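You operate a simulated robot arm through the tools that you are given. There is no shell and no other tool. Be economical: measure what you need, move in short steps, check, and stop when the job is done.

The job below is to be done with a simulated robot arm. You get a single attempt, and the scene is never put back.

JOB
Take the tea bottle on the top of the side bench and put it away on the desk top. Put the bottle labelled "soup" from the top of the side bench on the top of the low stand and the bottle marked "water" on the second tier from the bottom of the wooden shelf. Stack the pack that says "green" from the top of the side bench on top of the pack labelled "yellow". Put the yellow cloth on the middle tier of the wooden shelf. Take the black rim clip and put it on the shelf under the side bench. Take the green roll from the bench top round the brushing box and leave it on the top of the bagging table. Any order will do. Set down upright: tea bottle, bottle.

The check looks at the end state, three seconds after you hand in, the way a careful person would. Anything else that was tipped, shoved, dropped, spilled or broken makes it a failure. Flat cloth is picked up by pressing the open fingertips on it (5 to 10 N) and closing them slowly along it; thin cloth reads only 2 to 8 mm in the jaws.

ROBOT AND FRAMES
A 6-joint arm with a two-finger parallel gripper on a trunk, on a base that drives. Base frame: it is fixed to the floor where the robot stands at the start and does not move with it; the origin is under the middle of the robot, x ahead of it, y to its left, z up; the surface under the hand at the start is at about z = 780. Readings come in mm, rad, newtons and seconds.
With the tool pointing down near the work surface it reaches from about 380 to 900 mm from the robot's upright axis, wherever it stands. Its first joint turns from -2.007 to 2.007 rad. Places, roughly: black rim clip (4x3x6 cm) [500, -1200, 800]; desk top (141x25 cm) [-5900, 220, 720]; green roll (8x8x5 cm) [800, -1600, 800]; grey bottle, short bottle, soap bottle [750, -250, 750]; middle tier of the wooden shelf [900, -4700, 1000]; pack [750, -500, 750]; second tier of the wooden shelf [900, -4700, 600]; shelf under the side bench [800, -1000, 200]; tea bottle [500, -250, 1000]; top of the bagging table [-3100, -1800, 700]; top of the low stand [800, 500, 700]; yellow cloth (7x9x3 cm) [500, -900, 800]. Payload 3.43 kg.
Tool frame: the origin (TCP) lies between the finger pads and is the grasp point; the fingertips stand 34 mm ahead of it; z points along the fingers, y is the line along which they close. The gripper opens to 128 mm. The fingers are 24 mm wide and 12 mm thick; the gripper's body (48 by 130 mm) begins 96 mm behind the TCP.
Orientation is told as [roll, pitch, yaw] about the base's x, y, z axes, in that order, counted from this pose: with the fingers straight down and closing along the base's y, the tool's x points along the base's -x, its y along +y and its z along -z.

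CONTROLS
- The arm moves only by the tool play_rows. Its argument "motion" is a list that holds one entry, the list of rows, each a list of 7 numbers: the shift along the base's x, y, z in units of 300 mm (1.0 is 300 mm), then the turn, a rotation vector about the base's x, y, z in units of 60 degrees (1.0 is 60 degrees), then the gripper command, from -1 (shut) to 1 (fully open), values between in proportion. In form: [[[tx, ty, tz, rx, ry, rz, jaw], ...]]. A call has 1 to 8 rows; each row is the pose to reach, as a shift and turn from the pose commanded when the call began. A call with a number of a shift or a turn outside -1 to 1 is refused whole. A row lasts 0.2 s, in which the tool goes at most 50 mm and 0.15 rad; a call with a longer step from one row to the next is refused whole, and so is a gripper value outside its range. Where a pose cannot be reached the arm comes as near as it can. A force on the tool above 40 N (or 10 N above the force at the start of the call, whichever is more), or a blocked arm, ends the call early, and 0.2 s more pass. Each finger travels about 108 mm/s and halts on what it meets, pressing with about 29 N; the grip force reading is that of the motor and also rises with nothing between the fingers. The clock runs only during rows and for 0.2 s after the last one: add rows that repeat a pose to give the fingers time. It gives the time, the measured TCP pose, the force on the tool (base axes), the opening and the grip force at its end, in the units of the frame above (readings bear some noise), with the torque about the TCP (base axes, N m) and any sound that the robot's microphone picked up.
- Cameras (640 x 400 px; columns grow to the right, rows downward): "scene" is now at [27.3, 159.4, 1310]; the picture's right is [-0.41, -0.91, 0.00], its down [-0.50, 0.22, -0.84] and it looks along [0.77, -0.34, -0.54] (base axes); focal length 214 px, centre (320, 200). "wrist" rides on the gripper at [76, -11, -160] in the tool frame; the picture's right is [0.15, 0.99, 0.00], its down [-0.88, 0.13, -0.46] and it looks along [-0.45, 0.07, 0.89] (tool axes); focal length 234 px, centre (320, 200).
- capture(camera): a new picture of that camera. The clock stands still meanwhile.
- move_column(by): slides the trunk up (or, below 0, down) by that many mm; the arm and the scene camera ride with it, the base frame stays. It gives what a move gives, with no picture.
- steer(legs): drives the robot by 1 to 6 legs, each [ahead, turn to the left] in mm and rad, along the robot's own axes; the way and the turn of a leg run together, so that a leg with both is an arc; at most 1500 mm and 3.142 rad a leg. The arm and the cameras ride along, it lands a little off, and it stops where it bumps. It gives what a move gives.
- head_to(pan, tilt): turns the head with the scene camera to pan (to the left, within 1.798 rad either way) and tilt (down, from -0.506 to 1.204), counted from straight ahead of the robot. It gives what a move gives.
- point_at(camera, pixels): for up to 12 pixels [column, row] of the newest picture of that camera ("zoom" is the newest enlarged one), the place [x, y, z] in the base frame of the surface seen there, good to about 3 mm. The clock stands still meanwhile.
- zoom(camera, box): a new picture of the part [left, top, right, bottom] of that camera's present view, enlarged. The clock stands still meanwhile.
- hand_in(): hands the job in; it is judged then, once.

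Work in short steps. Measure before you move; look again where a grasp or a placing could have gone wrong, and mend it. You have 138 turns and 154 pictures in all, those below and enlarged ones among them. Open the gripper and draw the arm clear of the work before you hand the job in, unless the task says otherwise.

The tools are called as a command line: name --argument value ..., lists and objects as JSON in quotes. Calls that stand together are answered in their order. play_rows: Moves the arm, as the interface text tells. Its arguments: {"type":"object","properties":{"motion":{"type":"array"}},"required":["motion"]} The other tools are called the same way: move_column (by) slides the trunk up or down; steer (legs) drives the base; head_to (pan, tilt) turns the head that bears the scene camera; capture (camera) takes a picture; point_at (camera, pixels) gives the place of the surface under pixels of a picture; zoom (camera, box) takes an enlarged picture of a part of a camera's view; hand_in () hands the job in.

At the start:

```text
t: 0.0
eef_pos: [522.1, -188.0, 1050.2]
orientation: [-0.001, -0.001, 0.001]
force: [-0.1, 0.1, 0.7]
wrist_torque: [0.02, -0.03, 0.02]
gripper_width: 127.8
finger_force: 0.0
trunk travel left (down, up): [-575.0, 215.0]
robot x, y, heading: [-1.3, -0.7, 0.001]
head pan, tilt: [-0.421, 0.576]
```

scene: 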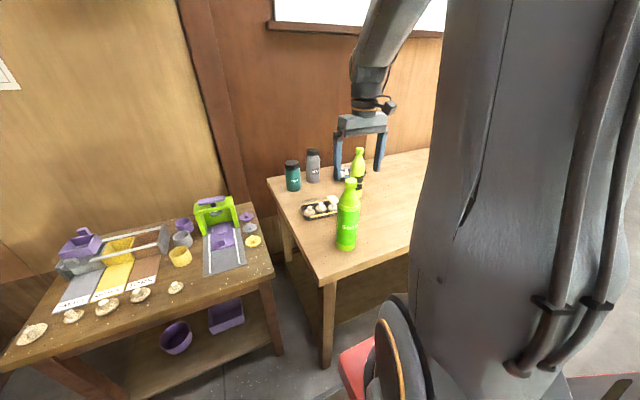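
wrist: 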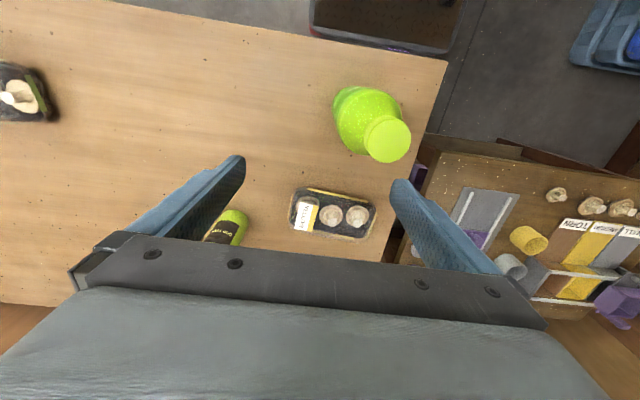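

I look closer at the bench top and turn to measure the bottles (tall green at about (347,215), others near (292,175),(313,165),(357,165)).

zoom --camera "scene" --box '[260, 130, 440, 260]'

zoom --camera "wrist" --box '[0, 0, 460, 280]'

head_to --pan -1.0 --tilt 0.6

capture --camera "scene"

```text
3.08 times, centred on (350, 195) of scene
```

zoom: 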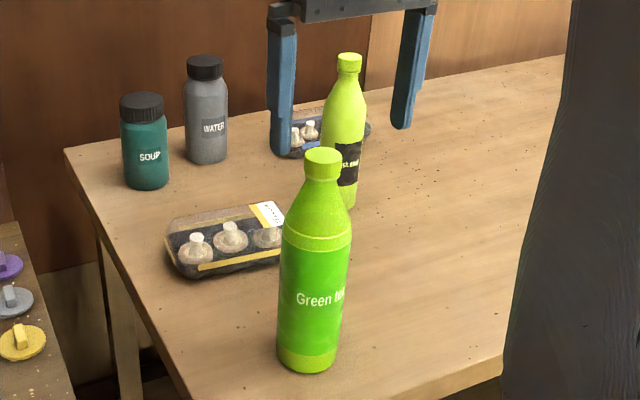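

```text
1.39 times, centred on (230, 140) of wrist
```

zoom: 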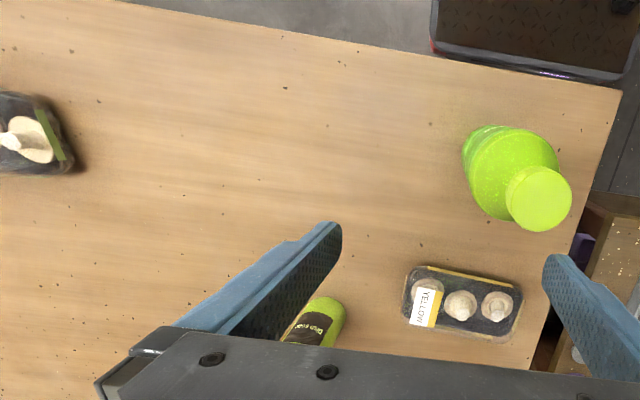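

```text
t: 1.0
eef_pos: [523.4, -187.5, 1050.0]
orientation: [0.001, -0.001, 0.0]
force: [-0.6, 0.5, -0.1]
wrist_torque: [0.02, 0.0, -0.02]
gripper_width: 128.3
finger_force: 0.1
trunk travel left (down, up): [-575.0, 215.0]
robot x, y, heading: [-2.5, -3.4, -0.003]
head pan, tilt: [-1.0, 0.6]
```

```text
149 pictures are left
```

scene: 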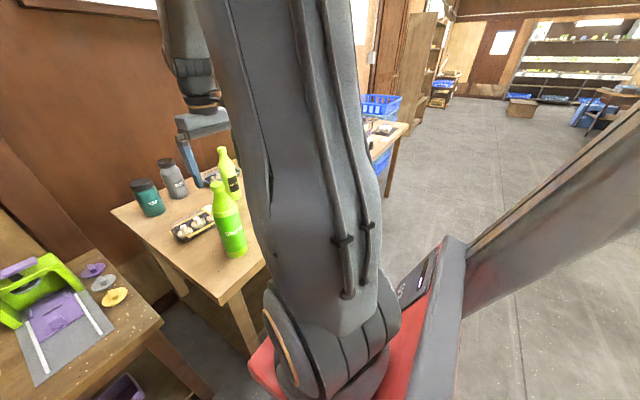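

The bench shows soup, water, two green bottles and packs. I measure them and look to the left for the low stand.

point_at --camera "scene" --pixels '[[145, 185], [150, 205], [168, 163], [175, 190], [217, 188], [234, 240], [223, 152], [192, 228], [112, 211], [217, 303], [110, 295], [150, 320]]'

head_to --pan 0.4 --tilt 0.7

capture --camera "scene"

```text
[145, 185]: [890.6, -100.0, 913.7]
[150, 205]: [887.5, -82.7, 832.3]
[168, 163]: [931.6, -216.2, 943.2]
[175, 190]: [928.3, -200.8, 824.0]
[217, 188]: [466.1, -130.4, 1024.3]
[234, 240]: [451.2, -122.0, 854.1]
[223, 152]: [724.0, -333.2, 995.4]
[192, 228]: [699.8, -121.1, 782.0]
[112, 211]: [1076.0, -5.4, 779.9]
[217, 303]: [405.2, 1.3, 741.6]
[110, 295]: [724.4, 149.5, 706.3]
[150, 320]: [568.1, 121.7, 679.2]
```

```text
t: 2.5
eef_pos: [521.3, -187.1, 1049.6]
orientation: [0.0, 0.0, -0.001]
force: [1.0, -0.5, -0.1]
wrist_torque: [-0.01, 0.01, 0.0]
gripper_width: 127.9
finger_force: 0.0
trunk travel left (down, up): [-575.0, 215.0]
robot x, y, heading: [1.5, 2.9, 0.001]
head pan, tilt: [0.4, 0.7]
```

```text
148 pictures are left
```

scene: 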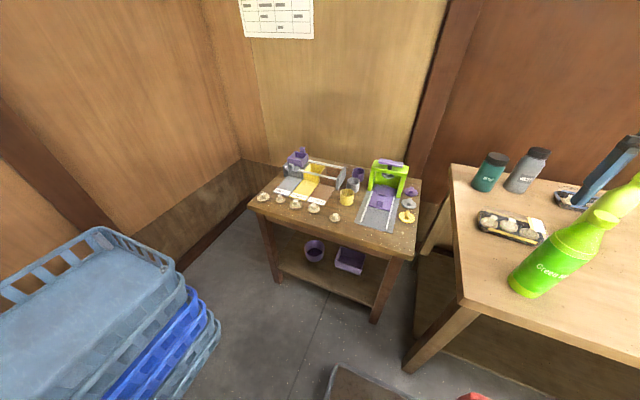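

The low stand is at the left; I zoom for a free spot on its top.

zoom --camera "scene" --box '[240, 140, 430, 260]'

point_at --camera "scene" --pixels '[[400, 250], [385, 240], [350, 228], [340, 206], [335, 217], [413, 217], [365, 225], [330, 205], [390, 228], [320, 222], [250, 203], [420, 180]]'

```text
3.33 times, centred on (335, 200) of scene
```

zoom: 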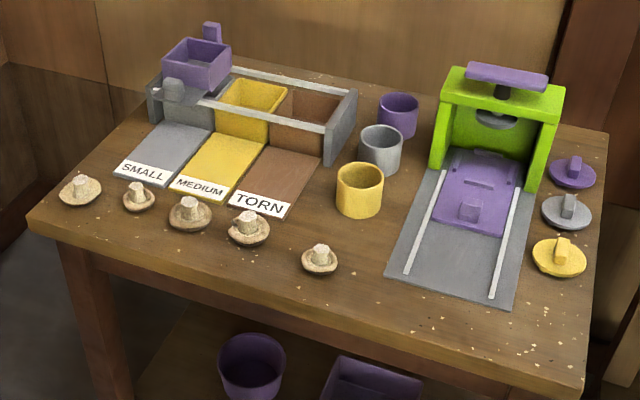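

```text
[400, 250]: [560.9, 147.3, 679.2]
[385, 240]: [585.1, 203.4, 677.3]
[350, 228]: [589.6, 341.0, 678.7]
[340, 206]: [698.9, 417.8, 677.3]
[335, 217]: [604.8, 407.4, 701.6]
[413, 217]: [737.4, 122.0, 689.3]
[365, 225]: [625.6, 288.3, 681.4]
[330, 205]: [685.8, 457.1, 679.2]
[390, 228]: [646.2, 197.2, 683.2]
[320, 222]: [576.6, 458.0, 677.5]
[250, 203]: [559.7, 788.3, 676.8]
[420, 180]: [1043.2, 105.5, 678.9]
```

Measure the candidate spot on the stand, the neighbours, and look down at my own base to know the clearance to the bench.

point_at --camera "zoom" --pixels '[[390, 272], [320, 258], [338, 268], [358, 215], [370, 250], [358, 180], [305, 265], [360, 300], [375, 330], [250, 228], [285, 285], [440, 355]]'

head_to --pan 0.0 --tilt 1.2

capture --camera "scene"

```text
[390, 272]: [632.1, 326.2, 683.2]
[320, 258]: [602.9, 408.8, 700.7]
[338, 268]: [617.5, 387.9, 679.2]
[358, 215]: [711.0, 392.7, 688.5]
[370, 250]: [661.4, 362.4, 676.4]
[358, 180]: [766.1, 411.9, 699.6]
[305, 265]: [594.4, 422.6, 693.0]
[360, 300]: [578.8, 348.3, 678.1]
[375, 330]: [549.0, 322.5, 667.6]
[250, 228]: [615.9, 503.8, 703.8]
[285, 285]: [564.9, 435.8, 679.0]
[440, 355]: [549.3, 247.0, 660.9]
```

```text
t: 3.5
eef_pos: [522.5, -187.5, 1051.1]
orientation: [0.001, 0.0, 0.0]
force: [-0.3, 0.0, 0.7]
wrist_torque: [-0.04, -0.05, -0.01]
gripper_width: 128.1
finger_force: 0.1
trunk travel left (down, up): [-575.0, 215.0]
robot x, y, heading: [-1.8, -2.1, -0.002]
head pan, tilt: [0.0, 1.201]
```

```text
146 pictures are left
```

scene: 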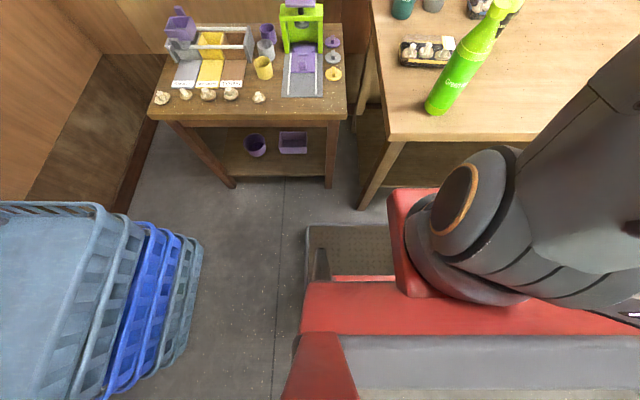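

Base platform appears at (350,250) in front. I measure its extents and the bench leg.

point_at --camera "scene" --pixels '[[310, 228], [380, 232], [400, 190], [310, 285], [300, 340], [365, 208], [390, 140], [230, 187], [330, 187], [185, 240], [345, 260], [320, 390]]'

zoom --camera "scene" --box '[260, 0, 380, 120]'

```text
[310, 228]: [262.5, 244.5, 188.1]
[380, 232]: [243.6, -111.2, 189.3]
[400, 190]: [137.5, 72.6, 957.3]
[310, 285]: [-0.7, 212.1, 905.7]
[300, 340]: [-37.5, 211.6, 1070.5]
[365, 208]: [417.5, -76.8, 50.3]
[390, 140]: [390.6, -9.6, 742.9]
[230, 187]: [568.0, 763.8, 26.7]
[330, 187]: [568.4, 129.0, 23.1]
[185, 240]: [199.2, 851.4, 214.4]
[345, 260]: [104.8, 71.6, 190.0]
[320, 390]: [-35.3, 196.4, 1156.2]
```

```text
3.33 times, centred on (320, 60) of scene
```

zoom: 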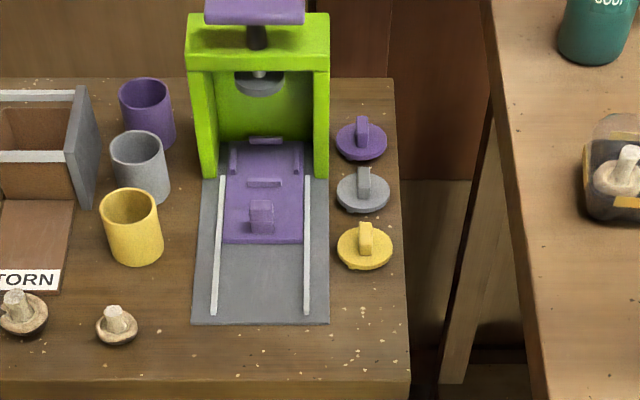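

Measure the free right-front corner of the stand in this zoom.

point_at --camera "zoom" --pixels '[[329, 322], [333, 290], [405, 330], [365, 268], [365, 375], [367, 328], [192, 323], [138, 330], [160, 378], [165, 330], [590, 15], [622, 0]]'

```text
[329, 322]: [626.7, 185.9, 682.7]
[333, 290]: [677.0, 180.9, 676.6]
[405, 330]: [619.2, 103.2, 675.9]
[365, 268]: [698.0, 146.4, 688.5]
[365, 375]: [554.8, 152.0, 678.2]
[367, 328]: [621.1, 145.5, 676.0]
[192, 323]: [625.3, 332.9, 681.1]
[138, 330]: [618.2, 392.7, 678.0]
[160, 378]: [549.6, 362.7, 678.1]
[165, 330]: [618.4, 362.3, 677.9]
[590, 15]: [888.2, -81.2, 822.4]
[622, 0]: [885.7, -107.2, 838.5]
```

Stand front-right spot about [593,155] is free. I drive 80 mm ahead so that the soup bottle (centre about [920,-100]) comes within reach.

steer --legs '[[80, 0]]'

head_to --pan -0.3 --tilt 0.75

capture --camera "scene"

capture --camera "wrist"

```text
t: 4.5
eef_pos: [602.9, -187.2, 1051.0]
orientation: [0.0, -0.001, 0.0]
force: [-0.2, 0.7, 0.0]
wrist_torque: [-0.01, -0.01, -0.01]
gripper_width: 128.2
finger_force: 0.0
trunk travel left (down, up): [-575.0, 215.0]
robot x, y, heading: [81.5, 3.5, 0.003]
head pan, tilt: [0.0, 1.201]
```

```text
t: 5.4
eef_pos: [602.2, -185.0, 1049.4]
orientation: [0.0, -0.001, -0.001]
force: [0.4, 0.0, -0.5]
wrist_torque: [-0.02, 0.02, 0.0]
gripper_width: 128.2
finger_force: 0.1
trunk travel left (down, up): [-575.0, 215.0]
robot x, y, heading: [79.6, -4.2, 0.003]
head pan, tilt: [-0.3, 0.75]
```

```text
144 pictures are left
```

scene: 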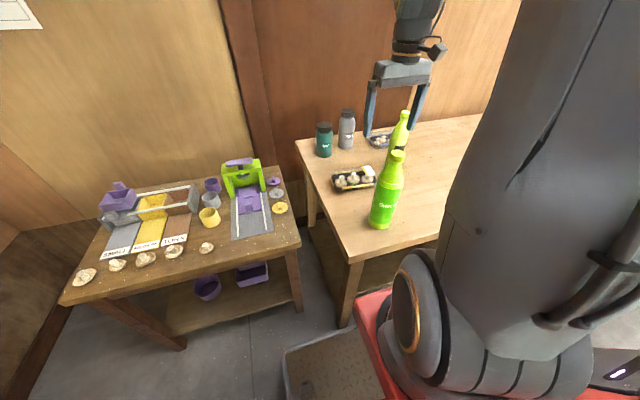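

```text
143 pictures are left
```

wrist: 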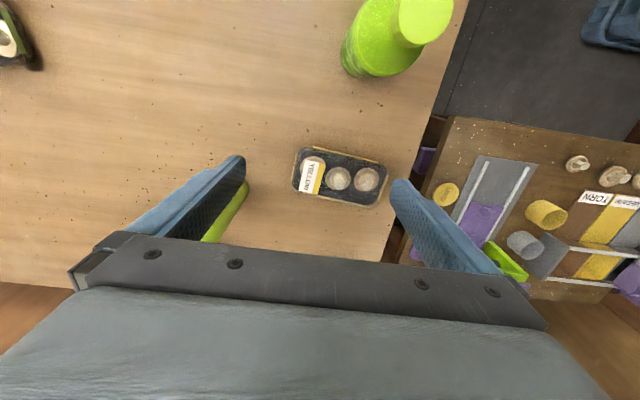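

I zoom on the soup and water bottles for exact centres.

zoom --camera "scene" --box '[295, 95, 425, 195]'

```text
4.00 times, centred on (360, 145) of scene
```

zoom: 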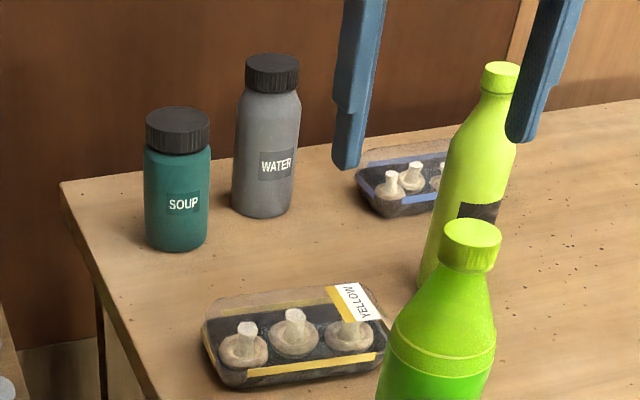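

point_at --camera "zoom" --pixels '[[178, 118], [178, 165], [147, 200], [207, 200], [176, 246], [272, 66], [240, 150], [298, 150], [265, 212], [468, 230], [500, 70], [430, 270]]'

```text
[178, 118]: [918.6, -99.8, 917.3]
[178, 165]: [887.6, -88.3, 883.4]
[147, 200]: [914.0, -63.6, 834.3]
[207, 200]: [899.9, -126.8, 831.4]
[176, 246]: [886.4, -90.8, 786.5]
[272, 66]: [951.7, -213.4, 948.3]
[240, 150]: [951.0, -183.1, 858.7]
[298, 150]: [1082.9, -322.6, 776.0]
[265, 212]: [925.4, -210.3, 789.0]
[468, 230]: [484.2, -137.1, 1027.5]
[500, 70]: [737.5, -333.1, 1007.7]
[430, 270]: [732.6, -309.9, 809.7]
```

Soup centre ≈[920,-100], top 917, radius ≈34; water ≈[957,-214], top 948. I move over the soup at height with the jaw partly closed (90 mm).

play_rows --motion '[[[0.14, 0.04, 0, 0, 0, 0, 0.6], [0.28, 0.08, 0, 0, 0, 0, 0.4], [0.42, 0.12, 0, 0, 0, 0, 0.4], [0.56, 0.16, 0, 0, 0, 0, 0.4], [0.7, 0.2, 0, 0, 0, 0, 0.4], [0.84, 0.24, 0, 0, 0, 0, 0.4], [0.98, 0.285, 0, 0, 0, 0, 0.4], [0.98, 0.285, 0, 0, 0, 0, 0.4]]]'

zoom --camera "scene" --box '[285, 65, 425, 195]'

```text
t: 7.2
eef_pos: [897.0, -101.8, 1049.6]
orientation: [0.0, 0.001, 0.001]
force: [0.8, -0.2, 0.7]
wrist_torque: [0.01, 0.01, -0.01]
gripper_width: 89.5
finger_force: 0.0
trunk travel left (down, up): [-575.0, 215.0]
robot x, y, heading: [79.9, -3.8, 0.003]
head pan, tilt: [-0.3, 0.75]
```

```text
3.08 times, centred on (355, 130) of scene
```

zoom: 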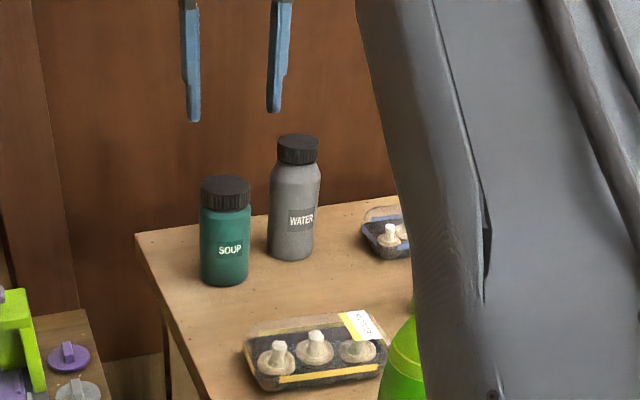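

Reading fits: I descend onto the soup bottle to TCP z ≈ 860.

play_rows --motion '[[[0.077, 0.006, -0.06, 0, 0, 0, 0.4], [0.077, 0.006, -0.22, 0, 0, 0, 0.4], [0.077, 0.006, -0.36, 0, 0, 0, 0.4], [0.077, 0.006, -0.5, 0, 0, 0, 0.4], [0.077, 0.006, -0.633, 0, 0, 0, 0.4], [0.077, 0.006, -0.633, 0, 0, 0, 0.4]]]'

zoom --camera "scene" --box '[285, 65, 425, 195]'

```text
t: 8.6
eef_pos: [918.0, -99.2, 860.3]
orientation: [0.001, 0.0, 0.0]
force: [-1.3, 0.6, -0.1]
wrist_torque: [-0.03, -0.01, 0.02]
gripper_width: 89.8
finger_force: 0.0
trunk travel left (down, up): [-575.0, 215.0]
robot x, y, heading: [78.5, -4.7, -0.0]
head pan, tilt: [-0.3, 0.75]
```

```text
3.08 times, centred on (355, 130) of scene
```

zoom: 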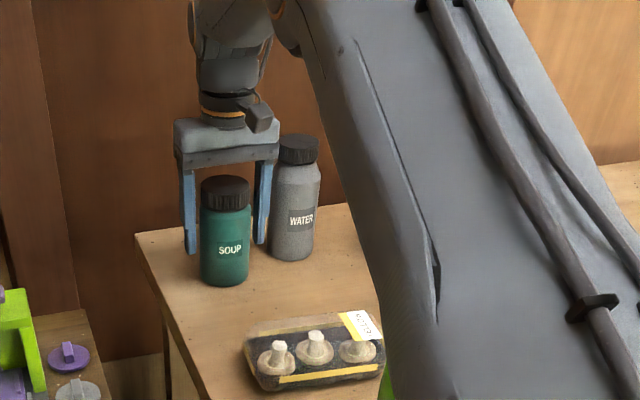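

Fingers straddle the soup bottle cleanly. I close and lift 100 mm.

play_rows --motion '[[[0, 0, 0, 0, 0, 0, 0.1], [0, 0, 0, 0, 0, 0, -0.2], [0, 0, 0, 0, 0, 0, -0.5], [0, 0, 0, 0, 0, 0, -0.5], [0, 0, 0.1, 0, 0, 0, -0.5], [0, 0, 0.22, 0, 0, 0, -0.5], [0, 0, 0.35, 0, 0, 0, -0.5]]]'

zoom --camera "scene" --box '[285, 45, 425, 195]'

```text
t: 10.2
eef_pos: [919.5, -99.7, 965.2]
orientation: [0.0, 0.002, -0.002]
force: [0.2, -0.7, -3.1]
wrist_torque: [0.01, 0.05, -0.01]
gripper_width: 64.2
finger_force: 29.0
trunk travel left (down, up): [-575.0, 215.0]
robot x, y, heading: [78.0, 2.4, 0.002]
head pan, tilt: [-0.3, 0.75]
```

```text
2.67 times, centred on (355, 120) of scene
```

zoom: 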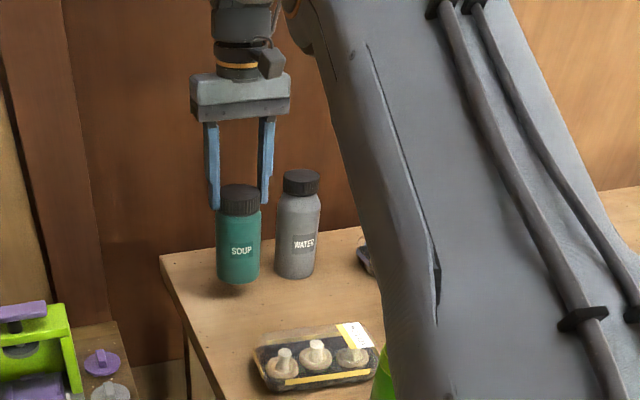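

Held (64 mm wide, light). I carry it towards the stand's front-right corner, at height.

play_rows --motion '[[[-0.117, 0.09, 0, 0, 0, 0, -0.5], [-0.233, 0.18, 0, 0, 0, 0, -0.5], [-0.35, 0.27, 0, 0, 0, 0, -0.5], [-0.467, 0.36, 0, 0, 0, 0, -0.5], [-0.583, 0.45, 0, 0, 0, 0, -0.5], [-0.7, 0.54, 0, 0, 0, 0, -0.5], [-0.817, 0.63, 0, 0, 0, 0, -0.5], [-0.933, 0.72, 0, 0, 0, 0, -0.5]]]'

play_rows --motion '[[[-0.08, 0.065, 0, 0, 0, 0, -0.5], [-0.155, 0.13, 0, 0, 0, 0, -0.5], [-0.155, 0.13, -0.16, 0, 0, 0, -0.5], [-0.155, 0.13, -0.32, 0, 0, 0, -0.5], [-0.155, 0.13, -0.46, 0, 0, 0, -0.5], [-0.155, 0.13, -0.56, 0, 0, 0, -0.5], [-0.155, 0.13, -0.56, 0, 0, 0, -0.5]]]'

head_to --pan 0.3 --tilt 0.9

zoom --camera "scene" --box '[240, 80, 480, 280]'

```text
t: 12.0
eef_pos: [638.0, 116.6, 965.1]
orientation: [0.001, 0.0, 0.001]
force: [0.6, -0.8, -1.4]
wrist_torque: [0.03, 0.01, 0.0]
gripper_width: 64.3
finger_force: 29.7
trunk travel left (down, up): [-575.0, 215.0]
robot x, y, heading: [77.0, -0.5, 0.003]
head pan, tilt: [-0.3, 0.75]
```

```text
t: 13.3
eef_pos: [596.2, 155.0, 823.9]
orientation: [0.002, -0.009, 0.0]
force: [-9.4, -3.1, 23.4]
wrist_torque: [0.05, 0.65, 0.03]
gripper_width: 64.8
finger_force: 28.8
trunk travel left (down, up): [-575.0, 215.0]
robot x, y, heading: [80.0, -2.6, -0.0]
head pan, tilt: [-0.3, 0.75]
stopped in row 6: the force on the tool passed its limit at 102 N (the readings are from after the stop); the commanded pose is now the measured one
```

```text
t: 14.3
eef_pos: [596.0, 154.8, 823.7]
orientation: [0.003, -0.009, 0.001]
force: [-10.6, -4.6, 40.8]
wrist_torque: [-0.5, 0.68, -0.09]
gripper_width: 64.9
finger_force: 28.8
trunk travel left (down, up): [-575.0, 215.0]
robot x, y, heading: [80.4, 3.4, 0.001]
head pan, tilt: [0.3, 0.901]
```

```text
2.00 times, centred on (360, 180) of scene
```

zoom: 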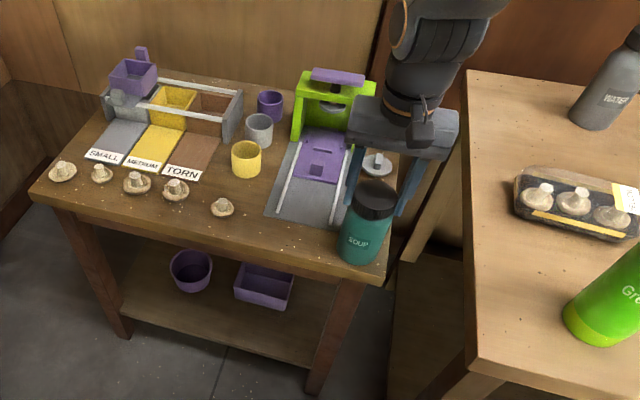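

The bottle had slipped lower in the jaw and already stands on the stand top. I check its position before release.

point_at --camera "zoom" --pixels '[[357, 263], [372, 190], [340, 255], [383, 215], [347, 210], [350, 205], [390, 262], [354, 198]]'

zoom --camera "scene" --box '[380, 140, 480, 230]'

```text
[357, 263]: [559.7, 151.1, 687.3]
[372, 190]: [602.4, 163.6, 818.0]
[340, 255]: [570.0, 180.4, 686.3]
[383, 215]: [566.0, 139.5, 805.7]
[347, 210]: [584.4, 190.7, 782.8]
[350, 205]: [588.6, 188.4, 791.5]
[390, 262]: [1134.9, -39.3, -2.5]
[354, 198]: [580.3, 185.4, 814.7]
```

```text
4.44 times, centred on (430, 185) of scene
```

zoom: 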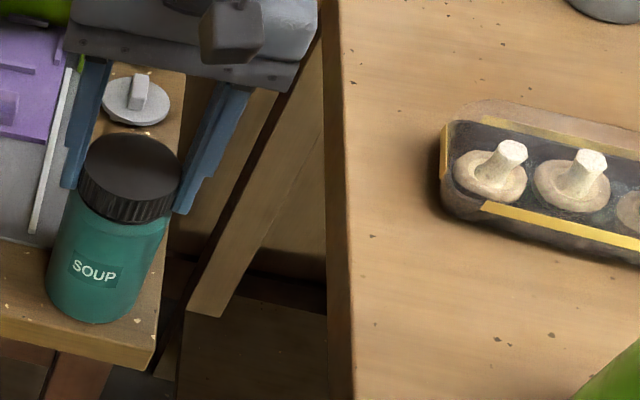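

Bottle stands wholly on the stand (centre ≈[593,155]). I open and rise.

play_rows --motion '[[[0, 0, 0.003, 0, 0, 0, -0.2], [0, 0, 0.003, 0, 0, 0, 0.2], [0, 0, 0.003, 0, 0, 0, 0.4], [0, 0, 0.1, 0, 0, 0, 0.4], [0, 0, 0.25, 0, 0, 0, 0.4], [0, 0, 0.4, 0, 0, 0, 0.4], [0, 0, 0.55, 0, 0, 0, 0.4], [0, 0, 0.7, 0, 0, 0, 0.4]]]'

capture --camera "scene"

zoom --camera "wrist" --box '[0, 0, 640, 300]'

```text
t: 16.1
eef_pos: [594.9, 155.5, 1032.6]
orientation: [0.003, -0.007, 0.0]
force: [0.1, -0.9, 0.3]
wrist_torque: [-0.02, 0.0, 0.0]
gripper_width: 89.4
finger_force: 0.0
trunk travel left (down, up): [-575.0, 215.0]
robot x, y, heading: [80.6, -2.6, -0.0]
head pan, tilt: [0.3, 0.901]
```

```text
136 pictures are left
```

scene: 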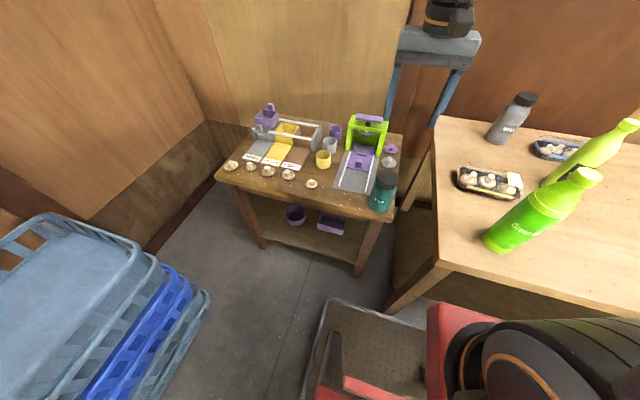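

```text
1.00 times, centred on (320, 150) of wrist (not enlarged: the box is as wide or as high as the picture)
```

zoom: 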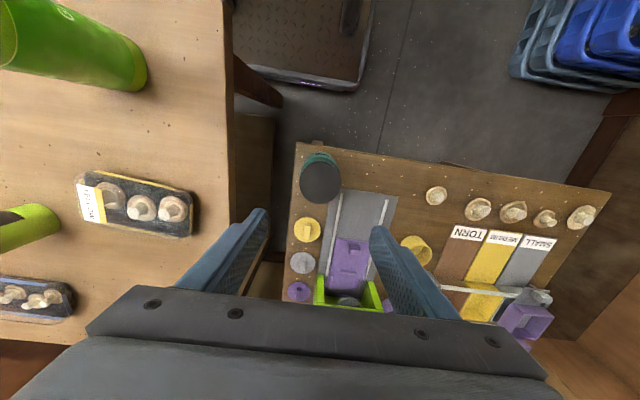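

Soup is done. I raise the trunk 100 mm for clearance over the tall bottles and swing right to find the green pack.

move_column --by 100

play_rows --motion '[[[0, -0.14, 0, 0, 0, 0, 0.4], [0, -0.28, 0, 0, 0, 0, 0.4], [0, -0.42, 0, 0, 0, 0, 0.4], [0, -0.56, 0, 0, 0, 0, 0.4], [0, -0.7, 0, 0, 0, 0, 0.4], [0, -0.84, 0, 0, 0, 0, 0.4], [0, -0.98, 0, 0, 0, 0, 0.4]]]'

play_rows --motion '[[[0, -0.14, 0, 0, 0, 0, 0.4], [0, -0.28, 0, 0, 0, 0, 0.4], [0, -0.42, 0, 0, 0, 0, 0.4], [0, -0.56, 0, 0, 0, 0, 0.4], [0, -0.7, 0, 0, 0, 0, 0.4], [0, -0.84, 0, 0, 0, 0, 0.4], [0, -0.98, 0, 0, 0, 0, 0.4]]]'

capture --camera "wrist"

head_to --pan -0.3 --tilt 0.7

capture --camera "scene"

```text
t: 17.4
eef_pos: [596.4, 155.7, 1131.8]
orientation: [0.0, -0.006, 0.001]
force: [-0.3, -0.1, 0.0]
wrist_torque: [0.01, -0.01, 0.02]
gripper_width: 89.7
finger_force: 0.1
trunk travel left (down, up): [-675.0, 115.0]
robot x, y, heading: [82.3, -2.2, -0.004]
head pan, tilt: [0.3, 0.901]
```

```text
t: 19.1
eef_pos: [596.1, -139.2, 1132.6]
orientation: [0.003, -0.005, 0.001]
force: [0.3, 0.3, -1.0]
wrist_torque: [0.0, 0.0, 0.01]
gripper_width: 89.5
finger_force: 0.0
trunk travel left (down, up): [-675.0, 115.0]
robot x, y, heading: [78.2, -1.3, 0.004]
head pan, tilt: [0.3, 0.901]
```

```text
t: 20.6
eef_pos: [596.4, -432.5, 1132.9]
orientation: [0.002, -0.008, 0.001]
force: [-0.5, 0.6, 0.0]
wrist_torque: [-0.04, -0.02, -0.01]
gripper_width: 89.5
finger_force: 0.1
trunk travel left (down, up): [-675.0, 115.0]
robot x, y, heading: [78.9, 0.2, 0.002]
head pan, tilt: [0.3, 0.901]
```

```text
134 pictures are left
```

wrist: 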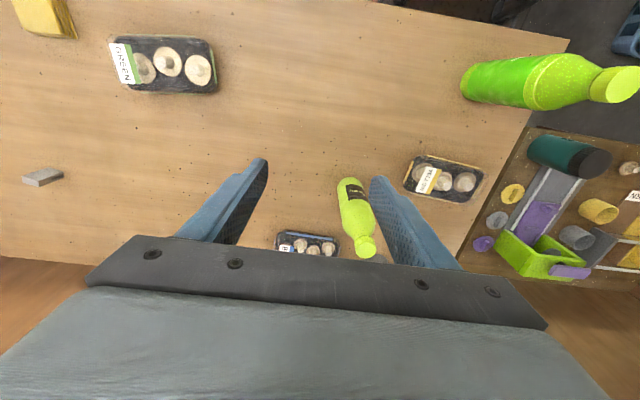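

```text
t: 21.6
eef_pos: [596.3, -432.8, 1133.3]
orientation: [0.001, -0.006, 0.001]
force: [0.5, -0.1, 0.4]
wrist_torque: [-0.03, 0.04, -0.02]
gripper_width: 89.6
finger_force: 0.1
trunk travel left (down, up): [-675.0, 115.0]
robot x, y, heading: [81.2, -1.8, 0.004]
head pan, tilt: [-0.3, 0.7]
```

```text
133 pictures are left
```

scene: 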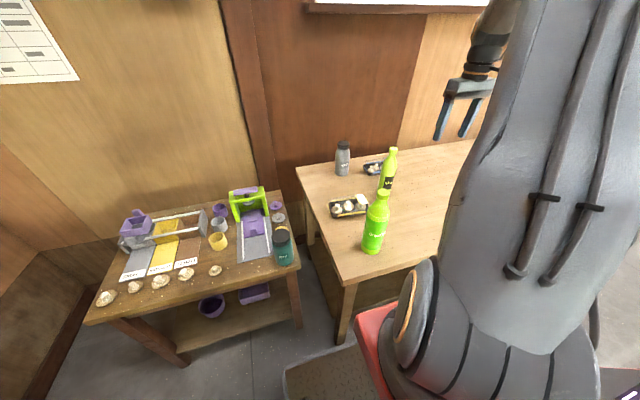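

Green pack at (165,65), yellow pack at (445,178), yellow cloth at (45,15). I measure them.

point_at --camera "wrist" --pixels '[[112, 40], [205, 40], [217, 90], [130, 92], [168, 62], [163, 35], [409, 158], [482, 175], [470, 202], [405, 187], [440, 185], [45, 15]]'

zoom --camera "wrist" --box '[80, 0, 280, 125]'

zoom --camera "wrist" --box '[380, 120, 540, 220]'

```text
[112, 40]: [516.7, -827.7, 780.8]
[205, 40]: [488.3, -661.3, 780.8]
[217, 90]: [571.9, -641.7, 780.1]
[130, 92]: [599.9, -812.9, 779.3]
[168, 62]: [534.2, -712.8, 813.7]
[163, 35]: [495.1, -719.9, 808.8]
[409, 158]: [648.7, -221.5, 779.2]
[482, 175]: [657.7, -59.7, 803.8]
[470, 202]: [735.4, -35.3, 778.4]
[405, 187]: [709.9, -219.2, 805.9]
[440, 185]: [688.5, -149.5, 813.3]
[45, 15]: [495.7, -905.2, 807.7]
```

```text
3.20 times, centred on (180, 62) of wrist
```

zoom: 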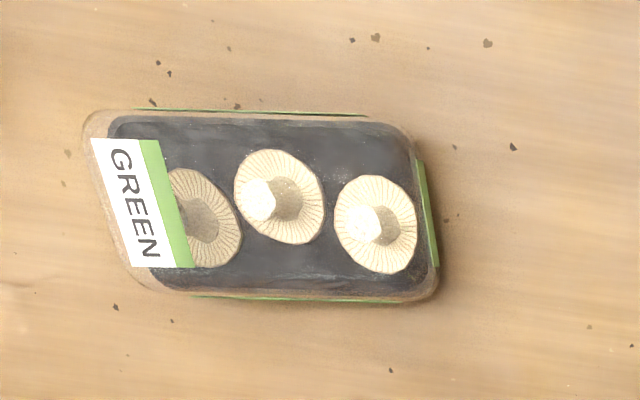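

```text
4.00 times, centred on (460, 170) of wrist
```

zoom: 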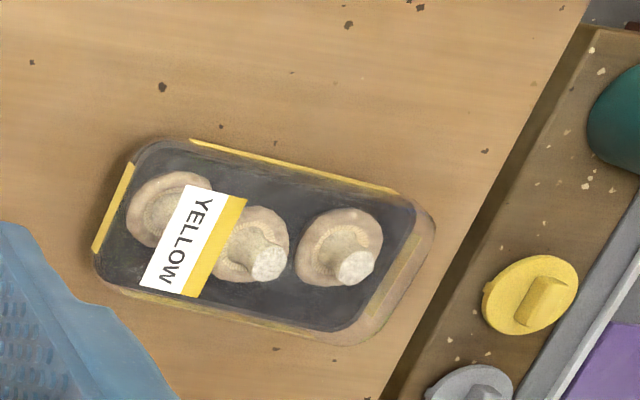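

I check the way to the right and behind before re-siting the base along the bench.

head_to --pan -1.5 --tilt 0.5

capture --camera "scene"

head_to --pan 1.79 --tilt 0.5

capture --camera "scene"

```text
t: 23.1
eef_pos: [596.0, -433.4, 1133.6]
orientation: [0.001, -0.007, -0.001]
force: [0.1, -0.2, -0.7]
wrist_torque: [0.01, 0.02, 0.02]
gripper_width: 89.7
finger_force: 0.0
trunk travel left (down, up): [-675.0, 115.0]
robot x, y, heading: [76.6, -0.2, -0.001]
head pan, tilt: [-1.499, 0.499]
```

```text
130 pictures are left
```

scene: 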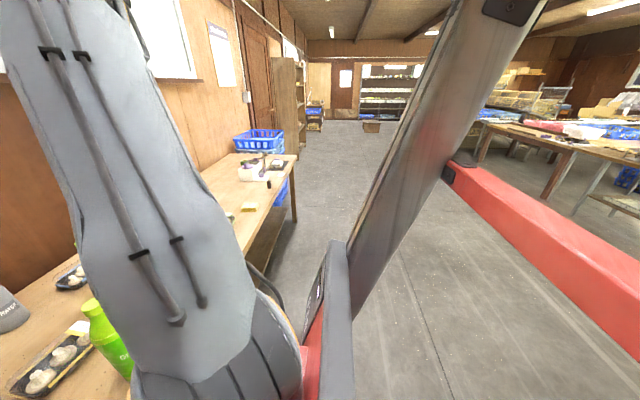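

```text
t: 25.8
eef_pos: [595.9, -432.1, 1132.7]
orientation: [0.003, -0.007, -0.002]
force: [-0.1, 0.5, -0.3]
wrist_torque: [0.01, 0.03, 0.02]
gripper_width: 89.5
finger_force: 0.1
trunk travel left (down, up): [-675.0, 115.0]
robot x, y, heading: [81.9, -1.9, -0.001]
head pan, tilt: [1.791, 0.499]
```

```text
129 pictures are left
```

scene: 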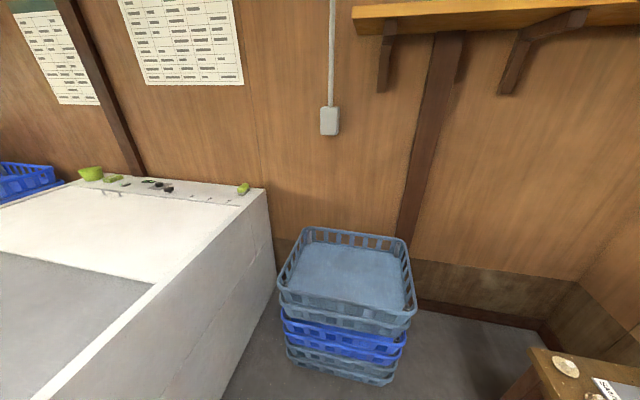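

Measure the white counter behind-left, and the bench end.

point_at --camera "scene" --pixels '[[267, 190], [155, 285], [270, 290], [60, 398], [15, 260]]'

head_to --pan -1.5 --tilt 0.5

zoom --camera "scene" --box '[190, 60, 430, 220]'

```text
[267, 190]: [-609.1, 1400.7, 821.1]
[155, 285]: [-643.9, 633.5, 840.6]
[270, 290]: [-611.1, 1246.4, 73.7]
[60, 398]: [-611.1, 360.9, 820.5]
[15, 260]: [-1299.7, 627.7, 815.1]
```

```text
t: 28.6
eef_pos: [596.7, -432.2, 1132.6]
orientation: [0.001, -0.007, -0.001]
force: [0.0, 0.7, -0.3]
wrist_torque: [0.01, 0.0, -0.01]
gripper_width: 89.6
finger_force: 0.1
trunk travel left (down, up): [-675.0, 115.0]
robot x, y, heading: [78.6, -7.2, 0.002]
head pan, tilt: [-1.499, 0.499]
```

```text
2.50 times, centred on (310, 140) of scene
```

zoom: 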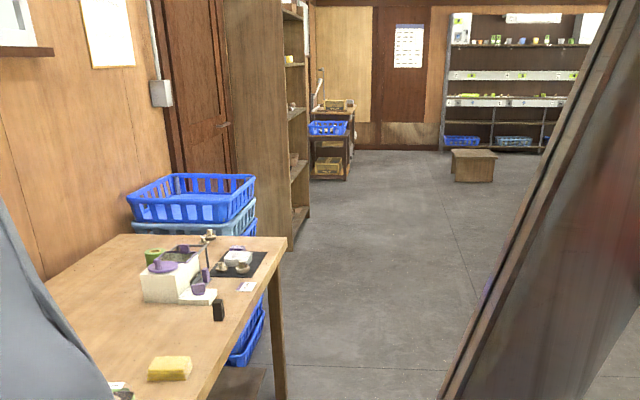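

The bench is one long bench to y≈-1700 with the brushing box, clip, cloth. I check how far my own rear (red bar) extends.

head_to --pan -1.79 --tilt 0.9

capture --camera "scene"

point_at --camera "scene" --pixels '[[560, 200], [520, 130], [450, 250], [600, 350], [400, 300], [330, 250], [300, 330], [350, 150], [200, 250]]'

```text
t: 29.5
eef_pos: [595.9, -433.6, 1133.1]
orientation: [0.002, -0.008, 0.001]
force: [0.2, 0.1, -0.2]
wrist_torque: [0.0, 0.0, -0.02]
gripper_width: 89.5
finger_force: 0.0
trunk travel left (down, up): [-675.0, 115.0]
robot x, y, heading: [79.6, -1.2, -0.001]
head pan, tilt: [-1.791, 0.901]
```

```text
127 pictures are left
```

scene: 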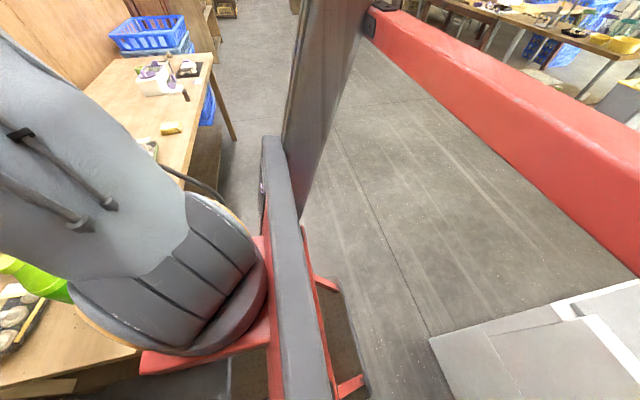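

```text
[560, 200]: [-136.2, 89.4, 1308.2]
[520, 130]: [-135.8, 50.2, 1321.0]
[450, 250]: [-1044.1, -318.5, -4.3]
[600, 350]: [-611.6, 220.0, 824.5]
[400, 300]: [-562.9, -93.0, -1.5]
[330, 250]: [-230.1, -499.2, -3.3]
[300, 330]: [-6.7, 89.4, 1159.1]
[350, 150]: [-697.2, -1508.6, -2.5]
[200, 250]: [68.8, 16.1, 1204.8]
```

Clear floor. I back off, turn right, drive 390 mm along the bench, turn back and approach, to stand at y ≈ -390.

steer --legs '[[-150, 0], [0, -1.571], [390, 0], [0, 1.571], [150, 0]]'

head_to --pan 0 --tilt 0.8

capture --camera "scene"

capture --camera "wrist"

```text
t: 41.5
eef_pos: [577.1, -847.3, 1132.8]
orientation: [0.002, -0.006, -0.034]
force: [0.0, 0.5, -0.5]
wrist_torque: [0.01, 0.0, -0.05]
gripper_width: 89.6
finger_force: 0.1
trunk travel left (down, up): [-675.0, 115.0]
robot x, y, heading: [75.4, -395.7, -0.036]
head pan, tilt: [-1.791, 0.901]
```

```text
t: 43.3
eef_pos: [575.4, -845.7, 1132.7]
orientation: [0.003, -0.009, -0.032]
force: [0.1, 0.2, -0.8]
wrist_torque: [-0.01, -0.02, 0.01]
gripper_width: 89.7
finger_force: 0.0
trunk travel left (down, up): [-675.0, 115.0]
robot x, y, heading: [74.1, -396.3, -0.036]
head pan, tilt: [0.0, 0.799]
```

```text
126 pictures are left
```

scene: 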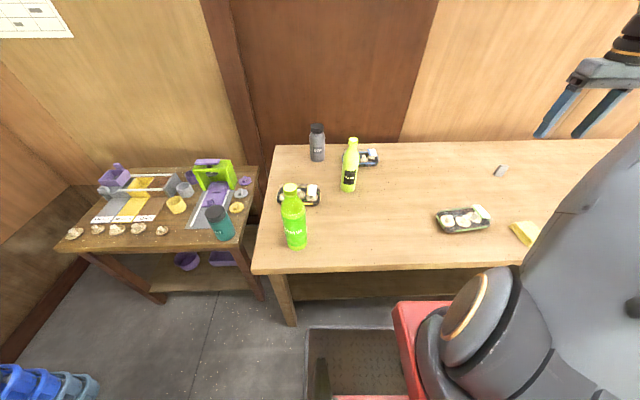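

```text
125 pictures are left
```

wrist: 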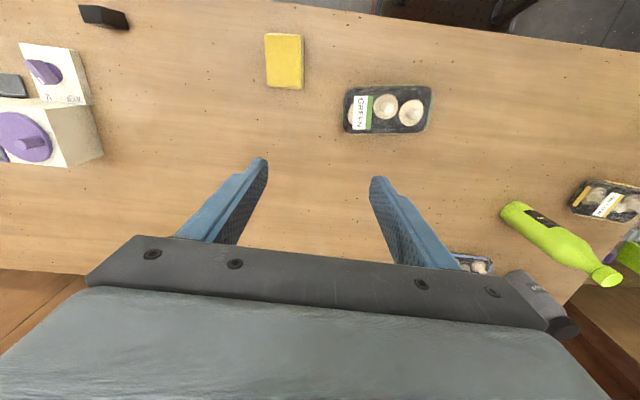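

Both packs are visible in scene. Zoom on each for rim corners.

zoom --camera "wrist" --box '[320, 65, 460, 150]'

point_at --camera "zoom" --pixels '[[125, 105], [115, 300], [140, 316], [480, 318], [505, 300], [520, 110], [490, 95], [150, 95], [310, 100], [310, 310], [120, 200], [515, 200]]'

zoom --camera "scene" --box '[260, 150, 390, 240]'

```text
4.57 times, centred on (390, 108) of wrist
```

zoom: 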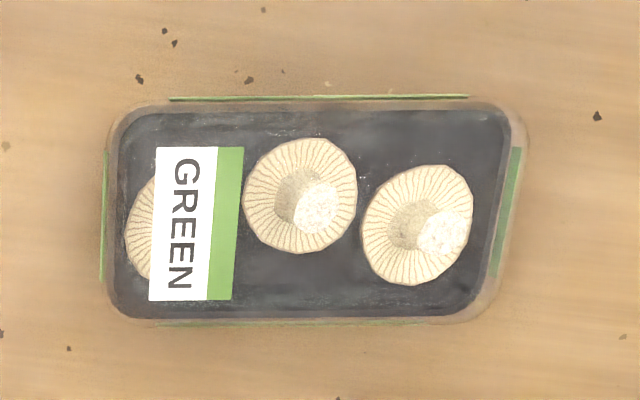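

```text
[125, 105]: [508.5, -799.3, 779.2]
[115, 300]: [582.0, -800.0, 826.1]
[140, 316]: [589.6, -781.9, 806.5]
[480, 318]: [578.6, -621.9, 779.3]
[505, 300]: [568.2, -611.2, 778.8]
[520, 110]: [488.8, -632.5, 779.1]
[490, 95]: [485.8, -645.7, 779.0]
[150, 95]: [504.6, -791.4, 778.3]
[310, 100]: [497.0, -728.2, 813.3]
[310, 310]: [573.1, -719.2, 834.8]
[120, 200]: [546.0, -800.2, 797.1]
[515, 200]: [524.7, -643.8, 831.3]
```

```text
4.44 times, centred on (325, 195) of scene
```

zoom: 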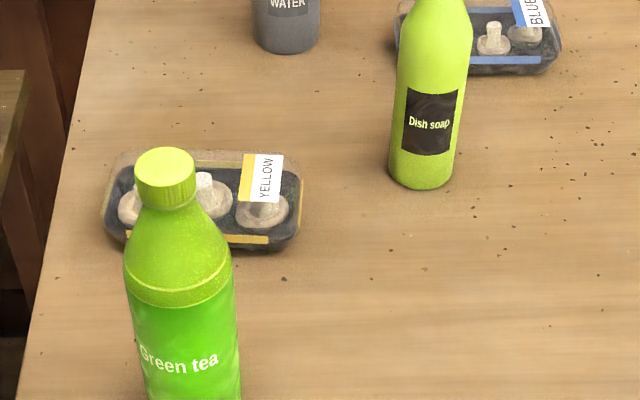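

Green pack: about 160×88×55 mm, yaw ≈ +0.13. I now measure the yellow pack rim from the scene zoom.

point_at --camera "zoom" --pixels '[[128, 242], [270, 245], [300, 190], [305, 235], [110, 170], [120, 155], [225, 152], [285, 152], [262, 178], [225, 240], [298, 215], [104, 205]]'

zoom --camera "wrist" --box '[500, 150, 640, 290]'

```text
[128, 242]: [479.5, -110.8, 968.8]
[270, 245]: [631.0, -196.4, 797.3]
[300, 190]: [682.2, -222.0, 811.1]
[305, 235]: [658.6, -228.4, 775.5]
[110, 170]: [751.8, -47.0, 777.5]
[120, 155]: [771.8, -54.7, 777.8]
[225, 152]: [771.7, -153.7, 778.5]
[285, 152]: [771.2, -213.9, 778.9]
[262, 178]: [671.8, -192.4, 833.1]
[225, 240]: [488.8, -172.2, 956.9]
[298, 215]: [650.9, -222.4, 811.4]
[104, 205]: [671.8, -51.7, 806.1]
```

```text
2.86 times, centred on (570, 220) of wrist
```

zoom: 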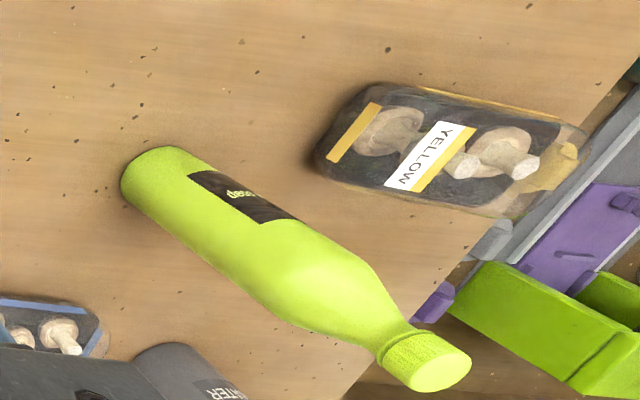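

I turn the hand by about -81° to straddle the green pack across its short side (centre ≈[538,-721]) with the jaw wide open.

play_rows --motion '[[[-0.018, 0.06, 0, 0, 0, -0.14, 1], [-0.036, 0.12, 0, 0, 0, -0.28, 1], [-0.054, 0.18, 0, 0, 0, -0.42, 1], [-0.072, 0.24, 0, 0, 0, -0.56, 1], [-0.09, 0.3, 0, 0, 0, -0.7, 1], [-0.108, 0.36, -0.07, 0, 0, -0.84, 1], [-0.127, 0.417, -0.15, 0, 0, -0.98, 1]]]'

play_rows --motion '[[[0, 0, -0.1, 0, 0, -0.12, 1], [0, 0, -0.2, 0, 0, -0.24, 1], [0, 0, -0.3, 0, 0, -0.363, 1], [0, 0, -0.4, 0, 0, -0.363, 1], [0, 0, -0.4, 0, 0, -0.363, 1]]]'

capture --camera "wrist"

zoom --camera "scene" --box '[400, 100, 580, 270]'

```text
t: 44.9
eef_pos: [537.3, -722.0, 1089.0]
orientation: [0.002, -0.007, -1.063]
force: [0.0, -0.1, -0.5]
wrist_torque: [0.01, -0.04, 0.01]
gripper_width: 128.2
finger_force: 0.1
trunk travel left (down, up): [-675.0, 115.0]
robot x, y, heading: [71.7, -399.6, -0.036]
head pan, tilt: [0.0, 0.799]
```

```text
t: 46.1
eef_pos: [537.7, -720.4, 968.2]
orientation: [0.0, -0.007, -1.44]
force: [0.4, -0.8, -0.2]
wrist_torque: [0.02, -0.01, -0.01]
gripper_width: 127.9
finger_force: 0.1
trunk travel left (down, up): [-675.0, 115.0]
robot x, y, heading: [75.1, -396.7, -0.036]
head pan, tilt: [0.0, 0.799]
```

```text
121 pictures are left
```

wrist: 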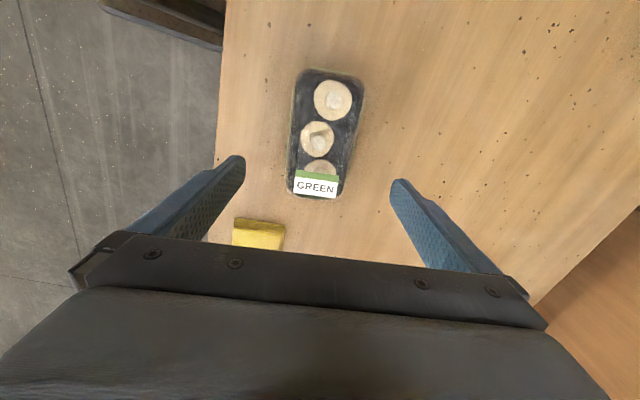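

```text
2.35 times, centred on (490, 185) of scene
```

zoom: 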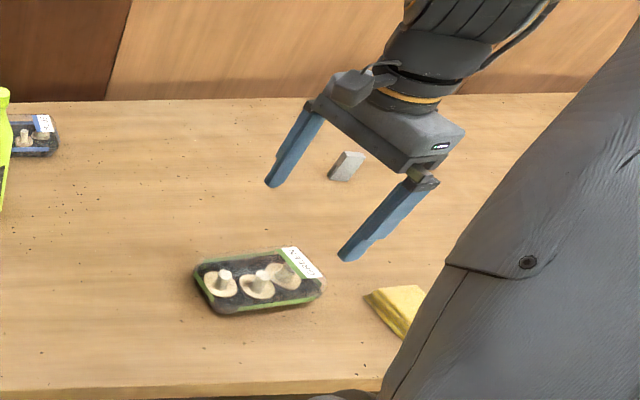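

Measure pack edges from this view to refine.

zoom --camera "wrist" --box '[265, 55, 395, 215]'

point_at --camera "wrist" --pixels '[[293, 110], [288, 170], [364, 90], [345, 190], [334, 72], [317, 195], [300, 75], [362, 110], [290, 140], [356, 140], [352, 160], [298, 160]]'

```text
2.50 times, centred on (330, 135) of wrist
```

zoom: 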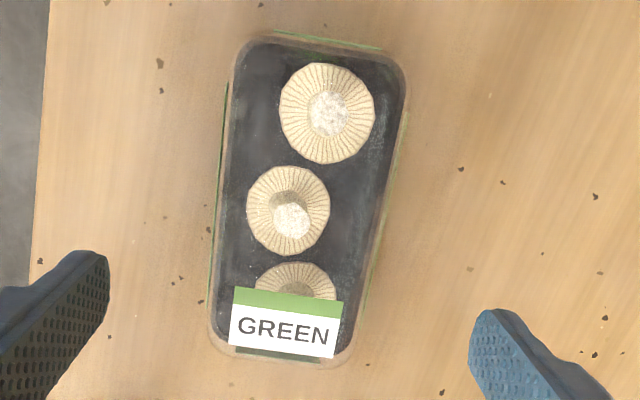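

```text
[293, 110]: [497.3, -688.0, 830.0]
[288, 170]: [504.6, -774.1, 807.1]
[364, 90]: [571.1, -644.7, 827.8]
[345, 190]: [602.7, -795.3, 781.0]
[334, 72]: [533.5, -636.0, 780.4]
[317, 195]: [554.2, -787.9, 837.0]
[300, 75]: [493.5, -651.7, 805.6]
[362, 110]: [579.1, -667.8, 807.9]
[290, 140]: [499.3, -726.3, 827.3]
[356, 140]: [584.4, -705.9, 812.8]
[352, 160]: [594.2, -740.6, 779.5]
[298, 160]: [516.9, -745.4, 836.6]
```

Pack centre ≈[542,-718]; I adjust +4 mm x and descend to TCP z 820.

play_rows --motion '[[[0.014, 0.007, -0.12, 0, 0, -0.025, 1], [0.014, 0.007, -0.25, 0, 0, -0.025, 1], [0.014, 0.007, -0.38, 0, 0, -0.025, 1], [0.014, 0.007, -0.49, 0, 0, -0.025, 1], [0.014, 0.007, -0.49, 0, 0, -0.025, 0.6], [0.014, 0.007, -0.49, 0, 0, -0.025, 0.3], [0.014, 0.007, -0.49, 0, 0, -0.025, 0.2], [0.014, 0.007, -0.49, 0, 0, -0.025, 0.2]]]'

zoom --camera "scene" --box '[400, 120, 580, 270]'

```text
t: 47.9
eef_pos: [542.0, -717.9, 820.4]
orientation: [0.003, -0.007, -1.466]
force: [0.7, 0.5, 0.1]
wrist_torque: [-0.06, -0.03, 0.02]
gripper_width: 88.7
finger_force: 28.2
trunk travel left (down, up): [-675.0, 115.0]
robot x, y, heading: [76.4, -397.6, -0.035]
head pan, tilt: [0.0, 0.799]
```

```text
2.67 times, centred on (490, 195) of scene
```

zoom: 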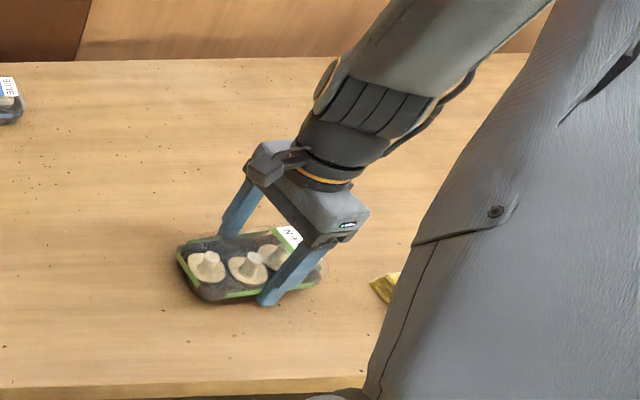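

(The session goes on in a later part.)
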